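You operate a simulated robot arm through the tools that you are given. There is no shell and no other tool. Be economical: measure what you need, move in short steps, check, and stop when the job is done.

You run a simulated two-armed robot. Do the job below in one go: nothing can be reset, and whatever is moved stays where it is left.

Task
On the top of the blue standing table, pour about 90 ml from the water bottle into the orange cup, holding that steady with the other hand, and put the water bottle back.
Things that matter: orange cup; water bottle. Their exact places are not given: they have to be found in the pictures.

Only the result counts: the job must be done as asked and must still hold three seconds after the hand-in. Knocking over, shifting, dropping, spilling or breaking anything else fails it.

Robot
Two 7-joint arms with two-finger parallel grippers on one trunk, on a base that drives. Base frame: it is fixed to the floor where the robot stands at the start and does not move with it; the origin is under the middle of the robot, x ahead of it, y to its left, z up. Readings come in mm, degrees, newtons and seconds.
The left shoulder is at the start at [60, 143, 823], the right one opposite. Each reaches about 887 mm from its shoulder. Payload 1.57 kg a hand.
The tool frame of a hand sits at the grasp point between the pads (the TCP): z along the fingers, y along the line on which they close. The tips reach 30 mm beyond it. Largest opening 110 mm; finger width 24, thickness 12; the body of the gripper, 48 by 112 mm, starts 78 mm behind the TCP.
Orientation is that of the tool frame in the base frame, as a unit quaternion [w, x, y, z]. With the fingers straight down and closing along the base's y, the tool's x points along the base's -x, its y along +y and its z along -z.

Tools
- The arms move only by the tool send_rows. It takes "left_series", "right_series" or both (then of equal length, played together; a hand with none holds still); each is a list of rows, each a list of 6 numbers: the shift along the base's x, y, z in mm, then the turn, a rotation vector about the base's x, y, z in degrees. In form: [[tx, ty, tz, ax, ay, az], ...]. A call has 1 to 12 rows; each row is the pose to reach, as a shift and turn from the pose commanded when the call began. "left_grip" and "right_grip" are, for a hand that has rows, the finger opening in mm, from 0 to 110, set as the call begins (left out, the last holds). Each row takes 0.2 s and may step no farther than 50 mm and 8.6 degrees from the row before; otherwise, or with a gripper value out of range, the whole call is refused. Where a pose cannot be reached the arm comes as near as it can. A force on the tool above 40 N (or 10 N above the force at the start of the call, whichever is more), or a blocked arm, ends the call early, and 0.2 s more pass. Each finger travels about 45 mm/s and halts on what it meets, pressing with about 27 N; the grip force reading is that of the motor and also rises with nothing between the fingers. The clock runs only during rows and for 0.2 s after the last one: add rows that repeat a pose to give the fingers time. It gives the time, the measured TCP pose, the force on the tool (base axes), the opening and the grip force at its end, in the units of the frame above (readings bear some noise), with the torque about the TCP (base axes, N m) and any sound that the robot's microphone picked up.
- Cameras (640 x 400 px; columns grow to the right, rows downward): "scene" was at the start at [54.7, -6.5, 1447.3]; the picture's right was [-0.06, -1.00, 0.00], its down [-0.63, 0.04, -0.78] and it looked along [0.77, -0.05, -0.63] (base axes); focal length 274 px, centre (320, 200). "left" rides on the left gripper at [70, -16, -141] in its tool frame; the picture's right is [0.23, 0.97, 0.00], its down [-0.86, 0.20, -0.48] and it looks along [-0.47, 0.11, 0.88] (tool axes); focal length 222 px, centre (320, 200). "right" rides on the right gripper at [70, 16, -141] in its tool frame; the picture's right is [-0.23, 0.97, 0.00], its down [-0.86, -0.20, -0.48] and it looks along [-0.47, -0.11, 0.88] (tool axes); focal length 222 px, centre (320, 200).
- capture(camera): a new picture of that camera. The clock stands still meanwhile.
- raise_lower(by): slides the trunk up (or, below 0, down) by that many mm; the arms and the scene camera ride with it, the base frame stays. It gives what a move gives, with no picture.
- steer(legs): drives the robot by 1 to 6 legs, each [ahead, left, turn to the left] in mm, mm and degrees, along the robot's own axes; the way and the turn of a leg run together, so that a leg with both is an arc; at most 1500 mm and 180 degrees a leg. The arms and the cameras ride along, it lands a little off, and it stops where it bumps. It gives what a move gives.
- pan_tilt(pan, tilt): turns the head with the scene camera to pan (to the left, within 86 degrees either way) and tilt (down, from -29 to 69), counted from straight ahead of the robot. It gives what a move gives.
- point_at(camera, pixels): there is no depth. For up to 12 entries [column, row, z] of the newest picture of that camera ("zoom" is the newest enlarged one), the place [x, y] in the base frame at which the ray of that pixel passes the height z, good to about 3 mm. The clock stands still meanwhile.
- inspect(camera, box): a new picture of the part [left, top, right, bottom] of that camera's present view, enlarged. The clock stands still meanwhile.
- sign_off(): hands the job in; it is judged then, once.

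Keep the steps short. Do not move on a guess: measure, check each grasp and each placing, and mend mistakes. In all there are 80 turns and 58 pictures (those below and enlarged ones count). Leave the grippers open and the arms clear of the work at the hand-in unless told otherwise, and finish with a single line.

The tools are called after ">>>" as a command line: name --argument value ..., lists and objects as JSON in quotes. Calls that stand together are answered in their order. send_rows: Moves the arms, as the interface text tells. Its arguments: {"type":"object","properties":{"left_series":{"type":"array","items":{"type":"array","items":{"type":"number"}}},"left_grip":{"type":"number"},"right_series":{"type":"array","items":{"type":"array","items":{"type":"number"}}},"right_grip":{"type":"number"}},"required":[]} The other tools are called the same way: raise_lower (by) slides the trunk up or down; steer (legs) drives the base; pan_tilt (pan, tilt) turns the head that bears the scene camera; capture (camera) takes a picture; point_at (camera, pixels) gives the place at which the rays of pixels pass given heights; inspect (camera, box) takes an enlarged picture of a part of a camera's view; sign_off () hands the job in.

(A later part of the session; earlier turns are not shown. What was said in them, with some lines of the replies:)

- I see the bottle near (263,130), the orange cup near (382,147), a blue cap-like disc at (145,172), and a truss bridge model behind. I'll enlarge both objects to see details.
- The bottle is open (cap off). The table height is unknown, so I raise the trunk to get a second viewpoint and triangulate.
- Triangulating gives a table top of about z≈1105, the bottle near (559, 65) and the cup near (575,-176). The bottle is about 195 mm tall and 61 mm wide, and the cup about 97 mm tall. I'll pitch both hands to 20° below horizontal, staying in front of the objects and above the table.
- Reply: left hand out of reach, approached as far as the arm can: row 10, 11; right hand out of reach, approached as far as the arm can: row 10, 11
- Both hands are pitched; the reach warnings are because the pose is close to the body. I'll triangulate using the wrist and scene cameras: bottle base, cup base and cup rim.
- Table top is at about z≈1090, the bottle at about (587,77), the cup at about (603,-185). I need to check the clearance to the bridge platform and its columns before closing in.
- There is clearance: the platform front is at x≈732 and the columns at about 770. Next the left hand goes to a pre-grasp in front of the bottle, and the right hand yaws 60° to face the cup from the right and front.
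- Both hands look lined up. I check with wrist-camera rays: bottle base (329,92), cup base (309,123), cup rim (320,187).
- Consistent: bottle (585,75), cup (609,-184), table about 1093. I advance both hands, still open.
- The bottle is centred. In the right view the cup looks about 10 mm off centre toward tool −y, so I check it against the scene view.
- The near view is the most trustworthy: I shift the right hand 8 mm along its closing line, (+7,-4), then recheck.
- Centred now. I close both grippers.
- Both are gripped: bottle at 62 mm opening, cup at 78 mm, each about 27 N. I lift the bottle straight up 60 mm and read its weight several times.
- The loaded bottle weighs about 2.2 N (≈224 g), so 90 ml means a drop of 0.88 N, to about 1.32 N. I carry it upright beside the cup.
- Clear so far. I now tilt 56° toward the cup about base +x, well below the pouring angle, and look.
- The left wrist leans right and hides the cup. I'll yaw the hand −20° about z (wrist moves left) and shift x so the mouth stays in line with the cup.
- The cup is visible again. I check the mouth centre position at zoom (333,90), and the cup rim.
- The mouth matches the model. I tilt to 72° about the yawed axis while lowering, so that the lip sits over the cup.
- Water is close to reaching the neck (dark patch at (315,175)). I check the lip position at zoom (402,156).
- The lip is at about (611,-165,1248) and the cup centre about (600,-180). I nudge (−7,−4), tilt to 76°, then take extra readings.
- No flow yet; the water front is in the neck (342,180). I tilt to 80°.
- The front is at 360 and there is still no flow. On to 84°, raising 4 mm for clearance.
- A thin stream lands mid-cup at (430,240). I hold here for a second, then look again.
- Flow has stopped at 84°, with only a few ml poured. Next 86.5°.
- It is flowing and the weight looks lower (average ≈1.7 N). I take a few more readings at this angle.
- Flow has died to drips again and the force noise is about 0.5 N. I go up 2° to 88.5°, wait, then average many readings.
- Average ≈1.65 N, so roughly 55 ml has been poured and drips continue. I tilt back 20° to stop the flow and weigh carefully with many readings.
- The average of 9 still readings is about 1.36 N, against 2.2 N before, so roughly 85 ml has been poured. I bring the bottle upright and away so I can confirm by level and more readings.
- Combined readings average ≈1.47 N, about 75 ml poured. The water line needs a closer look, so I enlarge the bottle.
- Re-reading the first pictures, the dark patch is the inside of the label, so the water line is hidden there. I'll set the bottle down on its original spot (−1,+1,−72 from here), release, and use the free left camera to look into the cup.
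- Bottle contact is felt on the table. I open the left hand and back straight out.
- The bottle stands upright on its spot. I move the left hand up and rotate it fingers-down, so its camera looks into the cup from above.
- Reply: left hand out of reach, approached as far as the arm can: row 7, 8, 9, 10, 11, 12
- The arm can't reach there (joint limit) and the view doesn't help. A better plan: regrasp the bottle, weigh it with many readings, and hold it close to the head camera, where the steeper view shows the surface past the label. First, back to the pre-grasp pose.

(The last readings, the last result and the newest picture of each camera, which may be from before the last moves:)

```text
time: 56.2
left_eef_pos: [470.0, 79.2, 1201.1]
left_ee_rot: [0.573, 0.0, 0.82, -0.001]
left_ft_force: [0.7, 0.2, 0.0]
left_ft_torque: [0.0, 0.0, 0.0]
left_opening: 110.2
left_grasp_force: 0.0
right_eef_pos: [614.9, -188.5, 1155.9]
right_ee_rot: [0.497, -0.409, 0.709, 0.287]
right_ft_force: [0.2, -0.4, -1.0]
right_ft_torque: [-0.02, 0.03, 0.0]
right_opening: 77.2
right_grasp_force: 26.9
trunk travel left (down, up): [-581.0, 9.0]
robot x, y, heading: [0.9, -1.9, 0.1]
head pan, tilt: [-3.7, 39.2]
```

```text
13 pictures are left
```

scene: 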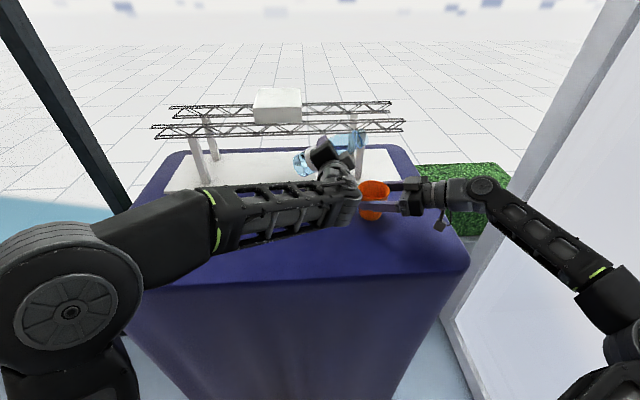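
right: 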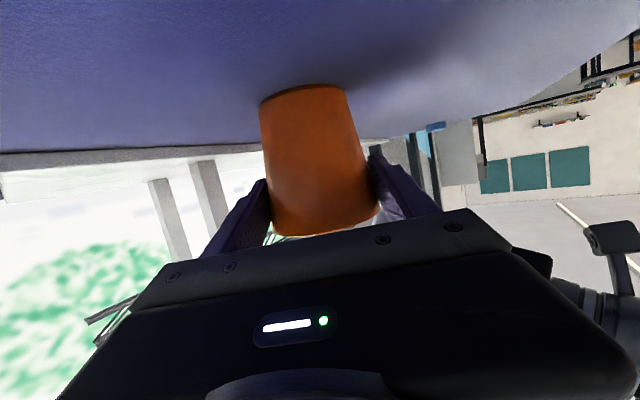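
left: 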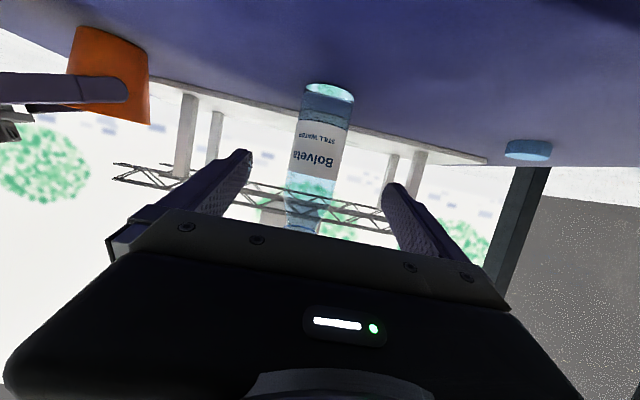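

Same view as before the first grasp. I advance 113 mm (y −2, z −2), close, lift 40 mm, and take many readings.

>>> send_rows --left_series '[[15, -2, -2, 0, 0, 0], [30, -2, -2, 0, 0, 0], [45, -2, -2, 0, 0, 0], [60, -2, -2, 0, 0, 0], [75, -2, -2, 0, 0, 0], [90, -2, -2, 0, 0, 0], [103, -2, -2, 0, 0, 0], [113, -2, -2, 0, 0, 0], [113, -2, -2, 0, 0, 0]]'

>>> send_rows --left_series '[[0, 0, 0, 0, 0, 0], [0, 0, 0, 0, 0, 0], [0, 0, 0, 0, 0, 0], [0, 0, 0, 0, 0, 0], [0, 0, 0, 0, 0, 0], [0, 0, 0, 0, 0, 0]]' --left_grip 45

>>> send_rows --left_series '[[0, 0, 10, 0, 0, 0], [0, 0, 20, 0, 0, 0], [0, 0, 30, 0, 0, 0], [0, 0, 40, 0, 0, 0], [0, 0, 40, 0, 0, 0], [0, 0, 40, 0, 0, 0]]'

>>> send_rows --left_series '[[0, 0, 0, 0, 0, 0]]'

>>> send_rows --left_series '[[0, 0, 0, 0, 0, 0]]'

>>> send_rows --left_series '[[0, 0, 0, 0, 0, 0]]'

>>> send_rows --left_series '[[0, 0, 0, 0, 0, 0]]'

>>> send_rows --left_series '[[0, 0, 0, 0, 0, 0]]'

>>> send_rows --left_series '[[0, 0, 0, 0, 0, 0]]'

>>> send_rows --left_series '[[0, 0, 0, 0, 0, 0]]'

>>> send_rows --left_series '[[0, 0, 0, 0, 0, 0]]'

>>> send_rows --left_series '[[0, 0, 0, 0, 0, 0]]'

>>> send_rows --left_series '[[0, 0, 0, 0, 0, 0]]'

```text
time: 58.2
left_eef_pos: [583.7, 75.2, 1199.6]
left_ee_rot: [0.573, 0.0, 0.819, -0.001]
left_ft_force: [0.3, 0.1, 0.3]
left_ft_torque: [-0.02, 0.01, 0.0]
left_opening: 109.8
left_grasp_force: 0.0
right_eef_pos: [615.0, -188.6, 1156.2]
right_ee_rot: [0.496, -0.41, 0.709, 0.287]
right_ft_force: [0.4, 0.9, -1.0]
right_ft_torque: [0.01, 0.0, 0.01]
right_opening: 77.5
right_grasp_force: 26.9
trunk travel left (down, up): [-581.0, 9.0]
robot x, y, heading: [-0.5, 3.9, -0.1]
head pan, tilt: [-3.7, 39.2]
```

```text
time: 59.6
left_eef_pos: [582.4, 75.5, 1198.7]
left_ee_rot: [0.573, -0.001, 0.82, -0.001]
left_ft_force: [-0.2, 0.9, 0.6]
left_ft_torque: [0.06, -0.01, 0.0]
left_opening: 62.0
left_grasp_force: 26.7
right_eef_pos: [614.3, -189.7, 1156.2]
right_ee_rot: [0.497, -0.409, 0.71, 0.286]
right_ft_force: [0.5, -0.5, -1.6]
right_ft_torque: [-0.02, 0.01, 0.0]
right_opening: 77.4
right_grasp_force: 27.2
trunk travel left (down, up): [-581.0, 9.0]
robot x, y, heading: [-0.6, 1.6, -0.2]
head pan, tilt: [-3.7, 39.2]
```

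```text
time: 61.0
left_eef_pos: [582.9, 75.1, 1240.6]
left_ee_rot: [0.573, 0.0, 0.82, -0.002]
left_ft_force: [0.4, 0.2, -1.2]
left_ft_torque: [0.02, 0.02, -0.01]
left_opening: 61.6
left_grasp_force: 26.5
right_eef_pos: [614.4, -189.7, 1155.7]
right_ee_rot: [0.496, -0.41, 0.71, 0.287]
right_ft_force: [-0.3, -0.6, -0.9]
right_ft_torque: [0.02, 0.01, -0.02]
right_opening: 77.2
right_grasp_force: 26.7
trunk travel left (down, up): [-581.0, 9.0]
robot x, y, heading: [2.1, 1.9, -0.1]
head pan, tilt: [-3.7, 39.2]
```

```text
time: 61.4
left_eef_pos: [582.6, 75.1, 1240.3]
left_ee_rot: [0.573, 0.001, 0.82, -0.002]
left_ft_force: [0.5, 0.9, -2.4]
left_ft_torque: [0.0, 0.02, -0.04]
left_opening: 61.5
left_grasp_force: 27.6
right_eef_pos: [614.8, -189.9, 1156.3]
right_ee_rot: [0.497, -0.41, 0.71, 0.287]
right_ft_force: [-0.8, 0.1, -1.2]
right_ft_torque: [-0.03, 0.01, 0.02]
right_opening: 77.0
right_grasp_force: 27.0
trunk travel left (down, up): [-581.0, 9.0]
robot x, y, heading: [0.9, 2.7, -0.0]
head pan, tilt: [-3.7, 39.2]
```

```text
time: 61.8
left_eef_pos: [583.3, 75.7, 1240.0]
left_ee_rot: [0.573, 0.0, 0.819, -0.002]
left_ft_force: [-1.0, 0.1, -1.8]
left_ft_torque: [0.02, 0.05, -0.01]
left_opening: 61.9
left_grasp_force: 27.4
right_eef_pos: [613.9, -189.8, 1156.8]
right_ee_rot: [0.497, -0.409, 0.71, 0.286]
right_ft_force: [-0.7, -0.8, -1.1]
right_ft_torque: [0.01, 0.02, -0.03]
right_opening: 77.3
right_grasp_force: 26.9
trunk travel left (down, up): [-581.0, 9.0]
robot x, y, heading: [1.0, 0.5, 0.2]
head pan, tilt: [-3.7, 39.2]
```

```text
time: 62.2
left_eef_pos: [582.2, 75.8, 1239.6]
left_ee_rot: [0.573, 0.001, 0.82, -0.002]
left_ft_force: [-0.4, 0.4, -1.6]
left_ft_torque: [-0.01, 0.03, -0.03]
left_opening: 61.8
left_grasp_force: 27.0
right_eef_pos: [613.2, -189.5, 1155.7]
right_ee_rot: [0.497, -0.41, 0.709, 0.287]
right_ft_force: [0.0, 0.0, -0.4]
right_ft_torque: [-0.03, 0.0, 0.04]
right_opening: 77.4
right_grasp_force: 27.0
trunk travel left (down, up): [-581.0, 9.0]
robot x, y, heading: [-0.7, -1.2, -0.4]
head pan, tilt: [-3.7, 39.2]
```

```text
time: 62.6
left_eef_pos: [582.6, 76.3, 1239.3]
left_ee_rot: [0.573, 0.0, 0.82, -0.001]
left_ft_force: [-0.2, -0.1, -2.0]
left_ft_torque: [0.0, 0.02, 0.01]
left_opening: 61.7
left_grasp_force: 27.2
right_eef_pos: [613.5, -188.8, 1155.5]
right_ee_rot: [0.497, -0.41, 0.71, 0.286]
right_ft_force: [-0.6, 0.0, -1.4]
right_ft_torque: [-0.03, -0.01, -0.01]
right_opening: 77.4
right_grasp_force: 26.7
trunk travel left (down, up): [-581.0, 9.0]
robot x, y, heading: [-1.4, 0.1, -0.2]
head pan, tilt: [-3.7, 39.2]
```

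```text
time: 63.0
left_eef_pos: [583.4, 75.7, 1240.2]
left_ee_rot: [0.573, 0.0, 0.82, -0.002]
left_ft_force: [-0.1, 0.2, -1.5]
left_ft_torque: [-0.01, 0.02, -0.03]
left_opening: 61.4
left_grasp_force: 27.0
right_eef_pos: [614.1, -189.1, 1156.7]
right_ee_rot: [0.497, -0.41, 0.709, 0.287]
right_ft_force: [-0.6, 0.6, -1.6]
right_ft_torque: [-0.02, -0.01, -0.01]
right_opening: 77.2
right_grasp_force: 26.9
trunk travel left (down, up): [-581.0, 9.0]
robot x, y, heading: [-2.1, -1.9, -0.1]
head pan, tilt: [-3.7, 39.2]
```

```text
time: 63.4
left_eef_pos: [582.7, 75.1, 1239.4]
left_ee_rot: [0.573, 0.0, 0.819, -0.001]
left_ft_force: [0.7, 0.1, -1.3]
left_ft_torque: [-0.03, 0.0, 0.0]
left_opening: 61.8
left_grasp_force: 27.2
right_eef_pos: [614.1, -189.3, 1155.4]
right_ee_rot: [0.497, -0.41, 0.709, 0.287]
right_ft_force: [-1.4, 1.0, -1.5]
right_ft_torque: [0.0, 0.01, 0.02]
right_opening: 77.2
right_grasp_force: 26.8
trunk travel left (down, up): [-581.0, 9.0]
robot x, y, heading: [0.8, -0.0, 0.0]
head pan, tilt: [-3.7, 39.2]
```

```text
time: 63.8
left_eef_pos: [582.7, 77.0, 1239.9]
left_ee_rot: [0.573, 0.0, 0.819, -0.002]
left_ft_force: [-0.1, 1.0, -0.6]
left_ft_torque: [-0.02, 0.0, 0.01]
left_opening: 61.5
left_grasp_force: 27.0
right_eef_pos: [613.6, -189.3, 1155.0]
right_ee_rot: [0.496, -0.41, 0.709, 0.287]
right_ft_force: [0.9, 0.7, -0.8]
right_ft_torque: [-0.02, 0.01, -0.03]
right_opening: 77.2
right_grasp_force: 26.6
trunk travel left (down, up): [-581.0, 9.0]
robot x, y, heading: [-2.4, -1.2, 0.1]
head pan, tilt: [-3.7, 39.2]
```

```text
time: 64.2
left_eef_pos: [584.2, 76.4, 1240.4]
left_ee_rot: [0.574, 0.0, 0.819, -0.001]
left_ft_force: [-0.1, 0.2, -0.8]
left_ft_torque: [0.01, 0.02, 0.0]
left_opening: 61.7
left_grasp_force: 27.0
right_eef_pos: [613.5, -189.3, 1155.6]
right_ee_rot: [0.497, -0.409, 0.709, 0.287]
right_ft_force: [0.2, 0.3, -1.2]
right_ft_torque: [-0.02, -0.01, 0.01]
right_opening: 77.1
right_grasp_force: 26.6
trunk travel left (down, up): [-581.0, 9.0]
robot x, y, heading: [-3.2, -2.6, -0.1]
head pan, tilt: [-3.7, 39.2]
```

```text
time: 64.6
left_eef_pos: [582.8, 74.9, 1239.9]
left_ee_rot: [0.573, 0.001, 0.819, -0.002]
left_ft_force: [-0.2, -0.1, -0.7]
left_ft_torque: [-0.02, 0.03, -0.01]
left_opening: 61.5
left_grasp_force: 27.4
right_eef_pos: [614.5, -189.2, 1156.1]
right_ee_rot: [0.497, -0.409, 0.71, 0.286]
right_ft_force: [0.3, -0.4, -1.3]
right_ft_torque: [-0.04, 0.01, 0.02]
right_opening: 77.1
right_grasp_force: 27.0
trunk travel left (down, up): [-581.0, 9.0]
robot x, y, heading: [-0.2, -1.3, 0.0]
head pan, tilt: [-3.7, 39.2]
```

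```text
time: 65.0
left_eef_pos: [583.6, 74.7, 1239.1]
left_ee_rot: [0.573, 0.0, 0.819, -0.001]
left_ft_force: [1.0, 1.0, -1.2]
left_ft_torque: [0.0, 0.04, 0.02]
left_opening: 61.4
left_grasp_force: 26.9
right_eef_pos: [614.2, -190.3, 1156.4]
right_ee_rot: [0.497, -0.409, 0.709, 0.287]
right_ft_force: [0.1, 0.4, 0.2]
right_ft_torque: [-0.01, 0.0, 0.0]
right_opening: 77.0
right_grasp_force: 27.0
trunk travel left (down, up): [-581.0, 9.0]
robot x, y, heading: [-1.7, 2.5, -0.0]
head pan, tilt: [-3.7, 39.2]
```

Overall mean after pouring is 1.43 N (28 readings) against 2.26 N, so about 85 ml. I cross-check visually by bringing the bottle 140 mm nearer for a steep view of its surface.

>>> send_rows --left_series '[[-14, 0, 0, 0, 0, 0], [-28, 0, 0, 0, 0, 0], [-42, 0, 0, 0, 0, 0], [-56, 0, 0, 0, 0, 0], [-70, 0, 0, 0, 0, 0], [-84, 0, 0, 0, 0, 0], [-98, 0, 0, 0, 0, 0], [-112, 0, 0, 0, 0, 0], [-126, 0, 0, 0, 0, 0], [-140, 0, 0, 0, 0, 0], [-140, 0, 0, 0, 0, 0], [-140, 0, 0, 0, 0, 0]]'

>>> inspect --camera "scene" --box '[220, 150, 320, 270]'

>>> inspect --camera "scene" --box '[330, 165, 430, 230]'

```text
time: 67.6
left_eef_pos: [442.1, 75.0, 1239.3]
left_ee_rot: [0.573, 0.001, 0.82, -0.002]
left_ft_force: [0.3, 0.7, -1.6]
left_ft_torque: [0.02, 0.03, 0.0]
left_opening: 61.5
left_grasp_force: 27.0
right_eef_pos: [613.9, -189.5, 1155.9]
right_ee_rot: [0.497, -0.409, 0.71, 0.287]
right_ft_force: [-0.1, 0.2, -0.7]
right_ft_torque: [-0.03, -0.01, 0.04]
right_opening: 77.4
right_grasp_force: 27.3
trunk travel left (down, up): [-581.0, 9.0]
robot x, y, heading: [-1.7, 0.5, -0.4]
head pan, tilt: [-3.7, 39.2]
```

```text
3.33 times, centred on (270, 210) of scene
```

zoom: 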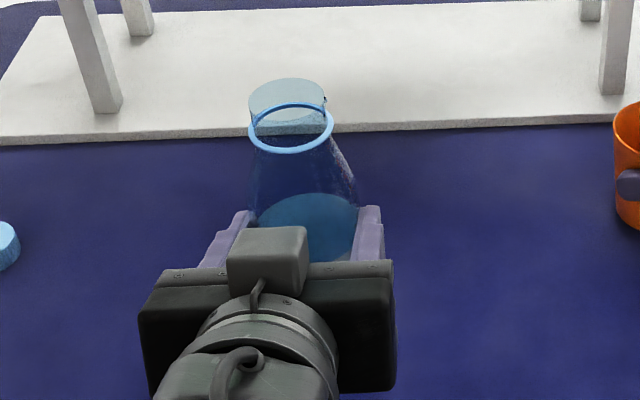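

```text
6.15 times, centred on (380, 198) of scene
```

zoom: 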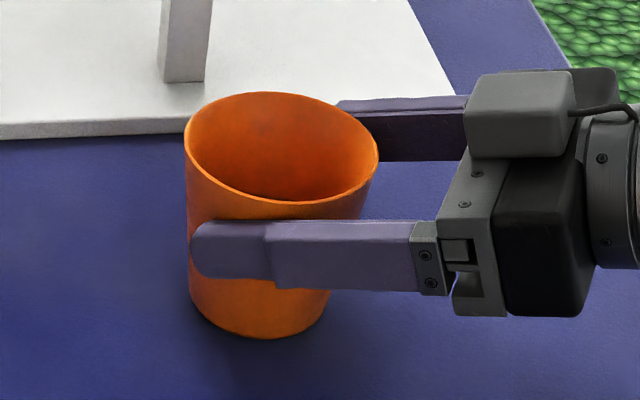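

The surface is still hidden behind the label's back. I tilt the bottle 20° toward the camera (safe, since the water is low) to see deeper inside.

>>> send_rows --left_series '[[5, 0, 0, 0, -5, 0], [10, 0, 0, 0, -10, 0], [15, 0, 0, 0, -15, 0], [20, 0, 0, 0, -20, 0], [20, 0, 0, 0, -20, 0], [20, 0, 0, 0, -20, 0], [20, 0, 0, 0, -20, 0]]'

>>> inspect --camera "scene" --box '[230, 165, 310, 240]'

```text
time: 69.2
left_eef_pos: [480.6, 60.2, 1251.6]
left_ee_rot: [0.707, 0.001, 0.708, -0.002]
left_ft_force: [0.4, 1.0, -1.1]
left_ft_torque: [0.04, 0.07, -0.01]
left_opening: 61.4
left_grasp_force: 27.4
left hand out of reach, approached as far as the arm can: row 2, 3, 4, 5, 6, 7
right_eef_pos: [613.1, -188.8, 1155.8]
right_ee_rot: [0.497, -0.409, 0.709, 0.287]
right_ft_force: [0.2, -1.0, -2.2]
right_ft_torque: [-0.03, -0.01, 0.03]
right_opening: 77.3
right_grasp_force: 27.0
trunk travel left (down, up): [-581.0, 9.0]
robot x, y, heading: [0.7, 1.4, -0.3]
head pan, tilt: [-3.7, 39.2]
```

```text
5.33 times, centred on (270, 202) of scene
```

zoom: 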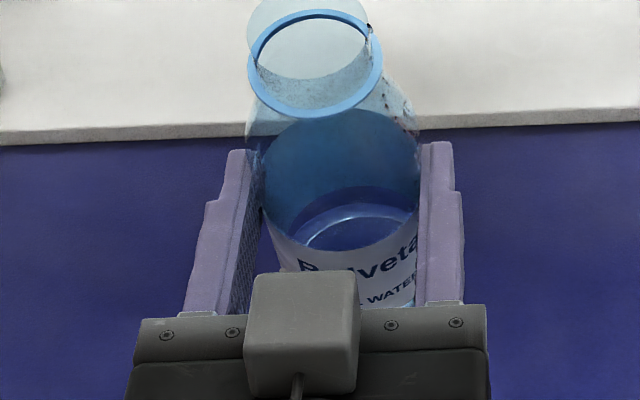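

Now I see inside: label top at y≈108, its bottom or the waterline near 188, and a bright arc near 205. I enlarge that area.

>>> inspect --camera "scene" --box '[257, 180, 289, 220]'

>>> inspect --camera "left" --box '[250, 0, 430, 120]'

```text
10.00 times, centred on (273, 200) of scene
```

zoom: 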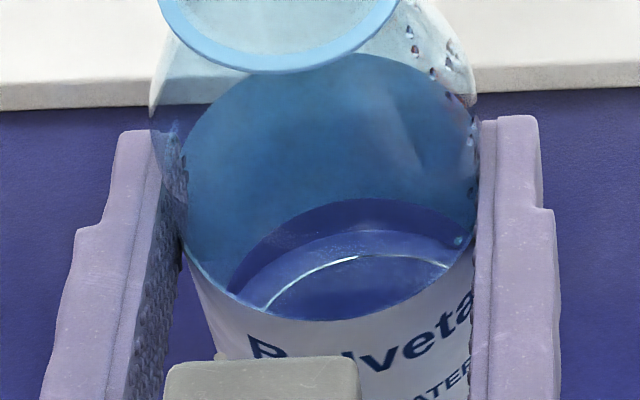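

```text
3.33 times, centred on (340, 60) of left
```

zoom: 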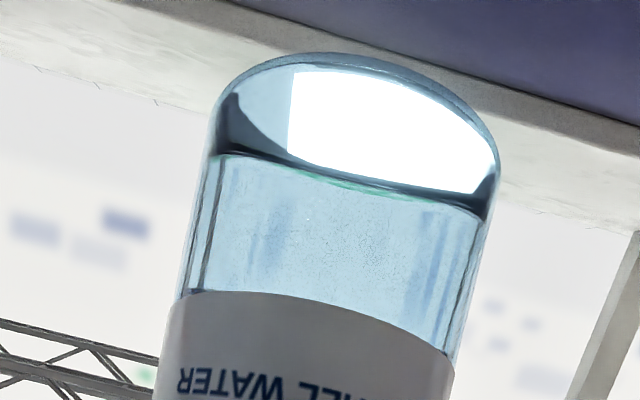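

Label bottom is at y≈198 and the waterline at y≈230, which puts the level at about 33 mm against about 63 mm before. That is roughly 80–85 ml poured and agrees with the weight, so "about 90 ml" is met. I straighten the bottle and carry it above its original spot.

>>> send_rows --left_series '[[8, 2, 0, 0, 4, 0], [18, 4, 0, 0, 8, 0], [30, 6, 0, 0, 12, 0], [42, 8, 0, 0, 16, 0], [54, 10, 0, 0, 20, 0], [66, 12, 0, 0, 20, 0], [78, 14, 0, 0, 20, 0], [90, 15, 0, 0, 20, 0], [98, 15, 0, 0, 20, 0], [103, 15, 0, 0, 20, 0], [103, 15, 0, 0, 20, 0], [103, 15, 0, 0, 20, 0]]'

```text
time: 71.8
left_eef_pos: [583.5, 78.6, 1247.8]
left_ee_rot: [0.573, -0.001, 0.82, 0.0]
left_ft_force: [1.3, -0.1, -1.5]
left_ft_torque: [0.01, 0.04, 0.0]
left_opening: 61.3
left_grasp_force: 26.8
right_eef_pos: [614.9, -188.9, 1156.8]
right_ee_rot: [0.497, -0.41, 0.709, 0.287]
right_ft_force: [0.6, -0.7, -1.2]
right_ft_torque: [-0.03, 0.0, -0.02]
right_opening: 77.1
right_grasp_force: 27.2
trunk travel left (down, up): [-581.0, 9.0]
robot x, y, heading: [1.0, -1.8, 0.2]
head pan, tilt: [-3.7, 39.2]
```

I lower 47 mm with y −3, and check the force before releasing.

>>> send_rows --left_series '[[0, -3, -10, 0, 0, 0], [0, -3, -20, 0, 0, 0], [0, -3, -30, 0, 0, 0], [0, -3, -38, 0, 0, 0], [0, -3, -43, 0, 0, 0], [0, -3, -46, 0, 0, 0], [0, -3, -47.5, 0, 0, 0], [0, -3, -47.5, 0, 0, 0], [0, -3, -47.5, 0, 0, 0]]'

>>> send_rows --left_series '[[0, 0, 0, 0, 0, 0]]'

>>> inspect --camera "left" --box '[250, 0, 430, 120]'

```text
time: 73.8
left_eef_pos: [584.7, 75.0, 1202.8]
left_ee_rot: [0.573, -0.001, 0.82, -0.001]
left_ft_force: [0.9, -0.4, -1.7]
left_ft_torque: [-0.02, 0.04, 0.01]
left_opening: 61.1
left_grasp_force: 26.5
right_eef_pos: [612.4, -189.9, 1155.7]
right_ee_rot: [0.497, -0.409, 0.71, 0.286]
right_ft_force: [-1.0, -0.5, -1.4]
right_ft_torque: [-0.01, 0.01, -0.03]
right_opening: 77.0
right_grasp_force: 26.9
trunk travel left (down, up): [-581.0, 9.0]
robot x, y, heading: [-1.2, 3.6, 0.1]
head pan, tilt: [-3.7, 39.2]
```

```text
time: 74.2
left_eef_pos: [583.7, 75.0, 1202.8]
left_ee_rot: [0.573, 0.0, 0.819, -0.002]
left_ft_force: [-0.5, 0.9, -0.7]
left_ft_torque: [0.01, -0.01, -0.01]
left_opening: 61.3
left_grasp_force: 26.9
right_eef_pos: [613.4, -189.4, 1156.2]
right_ee_rot: [0.497, -0.41, 0.709, 0.287]
right_ft_force: [0.0, 0.5, -1.3]
right_ft_torque: [-0.05, -0.02, 0.02]
right_opening: 77.1
right_grasp_force: 26.8
trunk travel left (down, up): [-581.0, 9.0]
robot x, y, heading: [0.2, -1.5, 0.1]
head pan, tilt: [-3.7, 39.2]
```

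```text
3.33 times, centred on (340, 60) of left
```

zoom: 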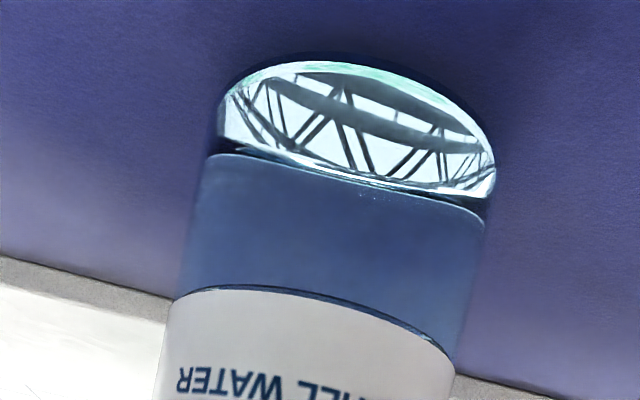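

The hand is at z 1202.8 and still carrying the weight, about 4 mm high. I lower 4 mm more.

>>> send_rows --left_series '[[0, 0, -1.5, 0, 0, 0], [0, 0, -3, 0, 0, 0], [0, 0, -4, 0, 0, 0], [0, 0, -4, 0, 0, 0]]'

>>> send_rows --left_series '[[0, 0, 0, 0, 0, 0]]'

>>> send_rows --left_series '[[0, 0, 0, 0, 0, 0]]'

```text
time: 75.2
left_eef_pos: [584.6, 74.3, 1199.2]
left_ee_rot: [0.573, 0.001, 0.819, -0.002]
left_ft_force: [-1.5, -0.2, 4.9]
left_ft_torque: [-0.04, 0.12, -0.01]
left_opening: 61.3
left_grasp_force: 27.1
right_eef_pos: [613.3, -189.6, 1156.2]
right_ee_rot: [0.496, -0.411, 0.709, 0.287]
right_ft_force: [0.5, -0.2, -0.5]
right_ft_torque: [-0.02, 0.0, -0.02]
right_opening: 76.9
right_grasp_force: 26.8
trunk travel left (down, up): [-581.0, 9.0]
robot x, y, heading: [0.8, 2.1, 0.1]
head pan, tilt: [-3.7, 39.2]
```

```text
time: 75.6
left_eef_pos: [585.1, 74.7, 1199.4]
left_ee_rot: [0.574, 0.001, 0.819, -0.002]
left_ft_force: [-0.8, -1.9, 6.3]
left_ft_torque: [-0.01, -0.05, -0.01]
left_opening: 61.4
left_grasp_force: 27.1
right_eef_pos: [612.6, -190.3, 1157.1]
right_ee_rot: [0.497, -0.41, 0.709, 0.287]
right_ft_force: [-0.7, 0.5, -0.9]
right_ft_torque: [0.0, -0.01, -0.03]
right_opening: 76.9
right_grasp_force: 26.7
trunk travel left (down, up): [-581.0, 9.0]
robot x, y, heading: [-1.2, 2.3, -0.0]
head pan, tilt: [-3.7, 39.2]
```

```text
time: 76.0
left_eef_pos: [585.3, 75.7, 1199.9]
left_ee_rot: [0.574, 0.0, 0.819, -0.001]
left_ft_force: [-0.1, -0.9, 9.4]
left_ft_torque: [-0.05, -0.18, -0.03]
left_opening: 61.5
left_grasp_force: 26.9
right_eef_pos: [612.0, -189.8, 1156.2]
right_ee_rot: [0.496, -0.41, 0.709, 0.287]
right_ft_force: [0.2, 0.0, -1.1]
right_ft_torque: [0.03, 0.0, 0.1]
right_opening: 77.1
right_grasp_force: 26.9
trunk travel left (down, up): [-581.0, 9.0]
robot x, y, heading: [-0.3, -0.7, -0.3]
head pan, tilt: [-3.7, 39.2]
```

Firm contact on the table. I ease up 0.5 mm, open the left hand and back out. Meanwhile I lower the right hand by up to 1.5 mm to see whether the cup is fully seated.

>>> send_rows --left_series '[[0, 0, 0.5, 0, 0, 0], [0, 0, 0.5, 0, 0, 0], [0, 0, 0.5, 0, 0, 0], [0, 0, 0.5, 0, 0, 0], [-12, 0, 0.5, 0, 0, 0], [-26, 0, 0.5, 0, 0, 0], [-40, 0, 0.5, 0, 0, 0], [-56, 0, 0.5, 0, 0, 0], [-72, 0, 0.5, 0, 0, 0], [-88, 0, 0.5, 0, 0, 0], [-104, 0, 0.5, 0, 0, 0], [-112, 0, 0.5, 0, 0, 0]]' --left_grip 110

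>>> send_rows --right_series '[[0, 0, -0.5, 0, 0, 0], [0, 0, -1, 0, 0, 0], [0, 0, -1.5, 0, 0, 0], [0, 0, -1.5, 0, 0, 0]]'

>>> inspect --camera "scene" --box '[240, 140, 400, 240]'

>>> capture --camera "right"

```text
time: 78.6
left_eef_pos: [473.8, 74.9, 1198.1]
left_ee_rot: [0.574, 0.001, 0.819, -0.002]
left_ft_force: [-1.5, 0.1, -0.5]
left_ft_torque: [0.01, 0.0, 0.04]
left_opening: 109.9
left_grasp_force: 0.1
right_eef_pos: [614.5, -188.7, 1155.5]
right_ee_rot: [0.497, -0.409, 0.71, 0.286]
right_ft_force: [0.2, 0.3, -1.2]
right_ft_torque: [-0.01, -0.02, 0.0]
right_opening: 77.2
right_grasp_force: 26.9
trunk travel left (down, up): [-581.0, 9.0]
robot x, y, heading: [-1.3, -2.2, 0.3]
head pan, tilt: [-3.7, 39.2]
```

```text
time: 79.6
left_eef_pos: [471.9, 74.6, 1198.3]
left_ee_rot: [0.573, 0.0, 0.82, -0.002]
left_ft_force: [-0.3, 0.0, -0.5]
left_ft_torque: [0.03, -0.05, -0.01]
left_opening: 110.1
left_grasp_force: 0.0
right_eef_pos: [614.3, -189.1, 1154.8]
right_ee_rot: [0.497, -0.409, 0.709, 0.287]
right_ft_force: [0.2, -0.2, -1.3]
right_ft_torque: [-0.01, 0.0, 0.0]
right_opening: 76.9
right_grasp_force: 27.1
trunk travel left (down, up): [-581.0, 9.0]
robot x, y, heading: [-1.7, 2.6, 0.3]
head pan, tilt: [-3.7, 39.2]
```

```text
4.00 times, centred on (320, 190) of scene
```

zoom: 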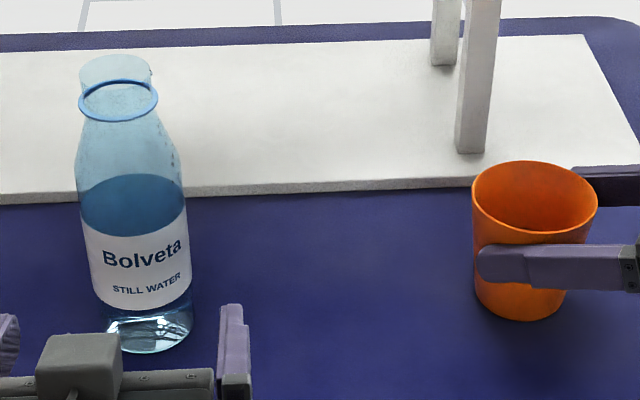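

```text
5 pictures are left
```

right: 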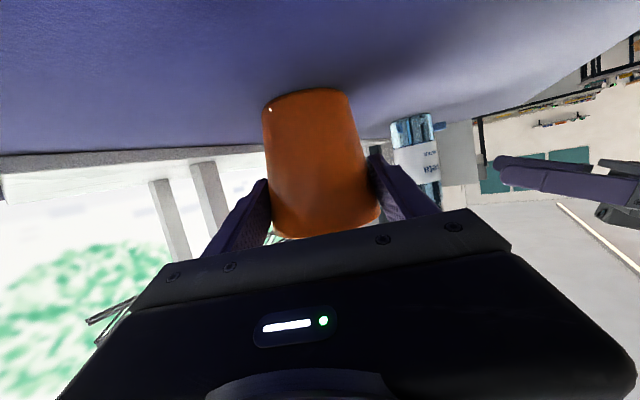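

The cup base appears a few mm up: the taper has crept in the fingers and the right hand carries about 1.3 N. I lower it gently in 1 mm steps, reading the force each time.

>>> send_rows --right_series '[[0, 0, -1, 0, 0, 0], [0, 0, -1, 0, 0, 0]]'

>>> send_rows --right_series '[[0, 0, -1, 0, 0, 0], [0, 0, -1, 0, 0, 0]]'

```text
time: 80.2
left_eef_pos: [473.0, 75.8, 1198.3]
left_ee_rot: [0.573, 0.001, 0.82, -0.002]
left_ft_force: [-0.2, 0.2, 0.3]
left_ft_torque: [-0.04, -0.03, 0.02]
left_opening: 109.8
left_grasp_force: 0.0
right_eef_pos: [613.2, -190.1, 1154.9]
right_ee_rot: [0.498, -0.409, 0.709, 0.286]
right_ft_force: [0.4, -2.3, 4.2]
right_ft_torque: [-0.18, -0.12, -0.05]
right_opening: 77.1
right_grasp_force: 27.2
trunk travel left (down, up): [-581.0, 9.0]
robot x, y, heading: [-0.1, 3.2, -0.4]
head pan, tilt: [-3.7, 39.2]
```

```text
time: 80.8
left_eef_pos: [471.7, 75.2, 1198.8]
left_ee_rot: [0.573, 0.0, 0.819, -0.002]
left_ft_force: [-0.9, 0.0, -0.2]
left_ft_torque: [0.0, 0.02, -0.01]
left_opening: 109.7
left_grasp_force: 0.1
right_eef_pos: [613.3, -188.3, 1154.6]
right_ee_rot: [0.497, -0.41, 0.708, 0.288]
right_ft_force: [-0.7, -4.5, 8.0]
right_ft_torque: [-0.27, -0.16, -0.15]
right_opening: 77.1
right_grasp_force: 26.7
trunk travel left (down, up): [-581.0, 9.0]
robot x, y, heading: [0.9, -3.4, 0.2]
head pan, tilt: [-3.7, 39.2]
```

The cup is seated (fz rose to about +8 N). I ease up 1 mm, open the right hand, then look before retreating.

>>> send_rows --right_series '[[0, 0, 0.5, 0, 0, 0], [0, 0, 1, 0, 0, 0], [0, 0, 1, 0, 0, 0]]'

>>> send_rows --right_series '[[0, 0, 0, 0, 0, 0], [0, 0, 0, 0, 0, 0], [0, 0, 0, 0, 0, 0], [0, 0, 0, 0, 0, 0], [0, 0, 0, 0, 0, 0]]' --right_grip 110

>>> capture --camera "right"

```text
time: 81.6
left_eef_pos: [473.9, 75.6, 1197.9]
left_ee_rot: [0.573, 0.0, 0.819, -0.002]
left_ft_force: [0.0, 0.4, 0.0]
left_ft_torque: [0.02, 0.01, -0.01]
left_opening: 110.0
left_grasp_force: 0.1
right_eef_pos: [613.6, -188.2, 1153.7]
right_ee_rot: [0.497, -0.41, 0.709, 0.287]
right_ft_force: [-0.8, -1.7, 1.6]
right_ft_torque: [-0.07, -0.05, -0.02]
right_opening: 76.7
right_grasp_force: 27.2
trunk travel left (down, up): [-581.0, 9.0]
robot x, y, heading: [2.7, 1.9, -0.4]
head pan, tilt: [-3.7, 39.2]
```

```text
time: 82.8
left_eef_pos: [473.1, 75.7, 1198.1]
left_ee_rot: [0.573, 0.001, 0.82, -0.003]
left_ft_force: [-0.4, -0.1, 0.7]
left_ft_torque: [0.01, 0.0, -0.01]
left_opening: 110.0
left_grasp_force: 0.0
right_eef_pos: [614.8, -189.9, 1153.5]
right_ee_rot: [0.497, -0.41, 0.709, 0.287]
right_ft_force: [0.2, -0.1, 0.3]
right_ft_torque: [0.03, -0.02, 0.0]
right_opening: 109.9
right_grasp_force: 0.0
trunk travel left (down, up): [-581.0, 9.0]
robot x, y, heading: [1.7, 4.0, -0.1]
head pan, tilt: [-3.7, 39.2]
```

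```text
4 pictures are left
```

right: 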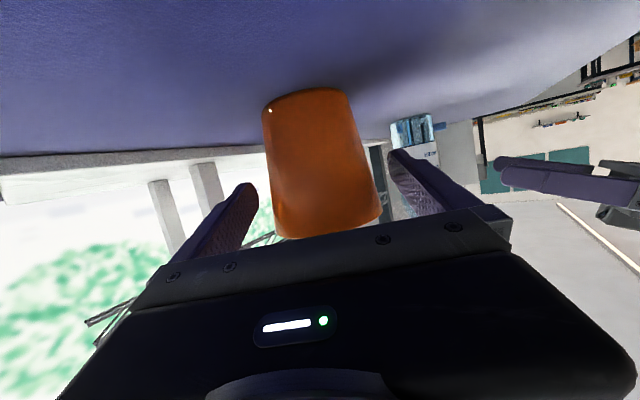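

The cup stands free between the open fingers. I retreat the right hand along its approach line, and the left hand back too.

>>> send_rows --right_series '[[-5, -9, 0, 0, 0, 0], [-12, -21, 0, 0, 0, 0], [-20, -35, 0, 0, 0, 0], [-28, -49, 0, 0, 0, 0], [-36, -62, 0, 0, 0, 0], [-44, -76, 0, 0, 0, 0], [-52, -90, 4, 0, 0, 0], [-60, -104, 8, 0, 0, 0], [-68, -118, 14, 0, 0, 0], [-75, -130, 20, 0, 0, 0], [-75, -130, 20, 0, 0, 0]]' --left_series '[[0, 0, 0, 0, 0, 0], [-5, 0, 0, 0, 0, 0], [-10, 0, 2, 0, 0, 0], [-15, 0, 5, 0, 0, 0], [-20, 0, 8, 0, 0, 0], [-25, 0, 12, 0, 0, 0], [-30, 0, 16, 0, 0, 0], [-35, 0, 20, 0, 0, 0], [-40, 0, 25, 0, 0, 0], [-45, 0, 30, 0, 0, 0], [-45, 0, 30, 0, 0, 0]]'

>>> inspect --camera "scene" --box '[220, 120, 440, 260]'

>>> inspect --camera "scene" --box '[345, 170, 409, 225]'

```text
time: 85.2
left_eef_pos: [427.9, 76.2, 1227.6]
left_ee_rot: [0.572, 0.0, 0.82, -0.001]
left_ft_force: [0.6, 0.2, -0.2]
left_ft_torque: [0.01, 0.02, 0.0]
left_opening: 109.9
left_grasp_force: 0.1
right_eef_pos: [538.8, -319.7, 1175.2]
right_ee_rot: [0.496, -0.41, 0.71, 0.286]
right_ft_force: [0.7, 0.3, -1.1]
right_ft_torque: [0.03, 0.01, 0.0]
right_opening: 110.0
right_grasp_force: 0.1
trunk travel left (down, up): [-581.0, 9.0]
robot x, y, heading: [0.9, -0.4, 0.0]
head pan, tilt: [-3.7, 39.2]
```

```text
2.86 times, centred on (330, 190) of scene
```

zoom: 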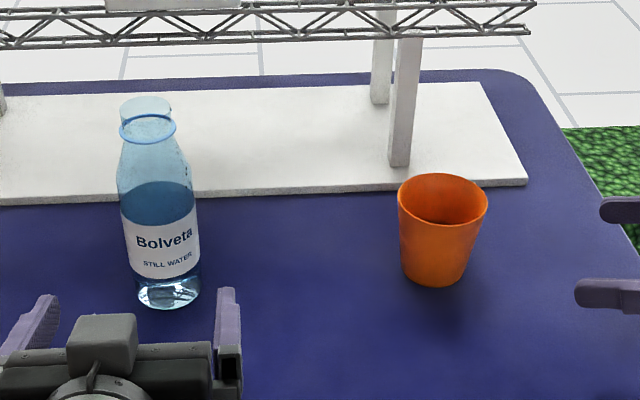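

```text
7.27 times, centred on (377, 198) of scene
```

zoom: 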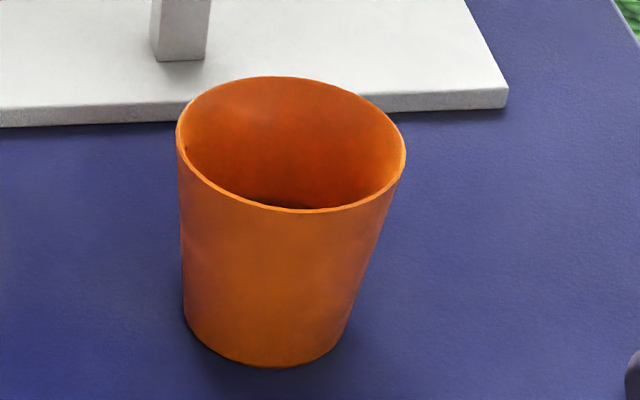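

The bottle and cup stand upright and dry on the table, both hands are open and clear, and nothing else has moved. I hand in.

>>> sign_off

```text
The job is handed in.
```

I poured about 85 ml (estimated from bottle weight and water level, give or take about 13 ml) into the orange cup while the right hand held it, put the water bottle back on its spot, saw no spills, and left both hands open and clear.
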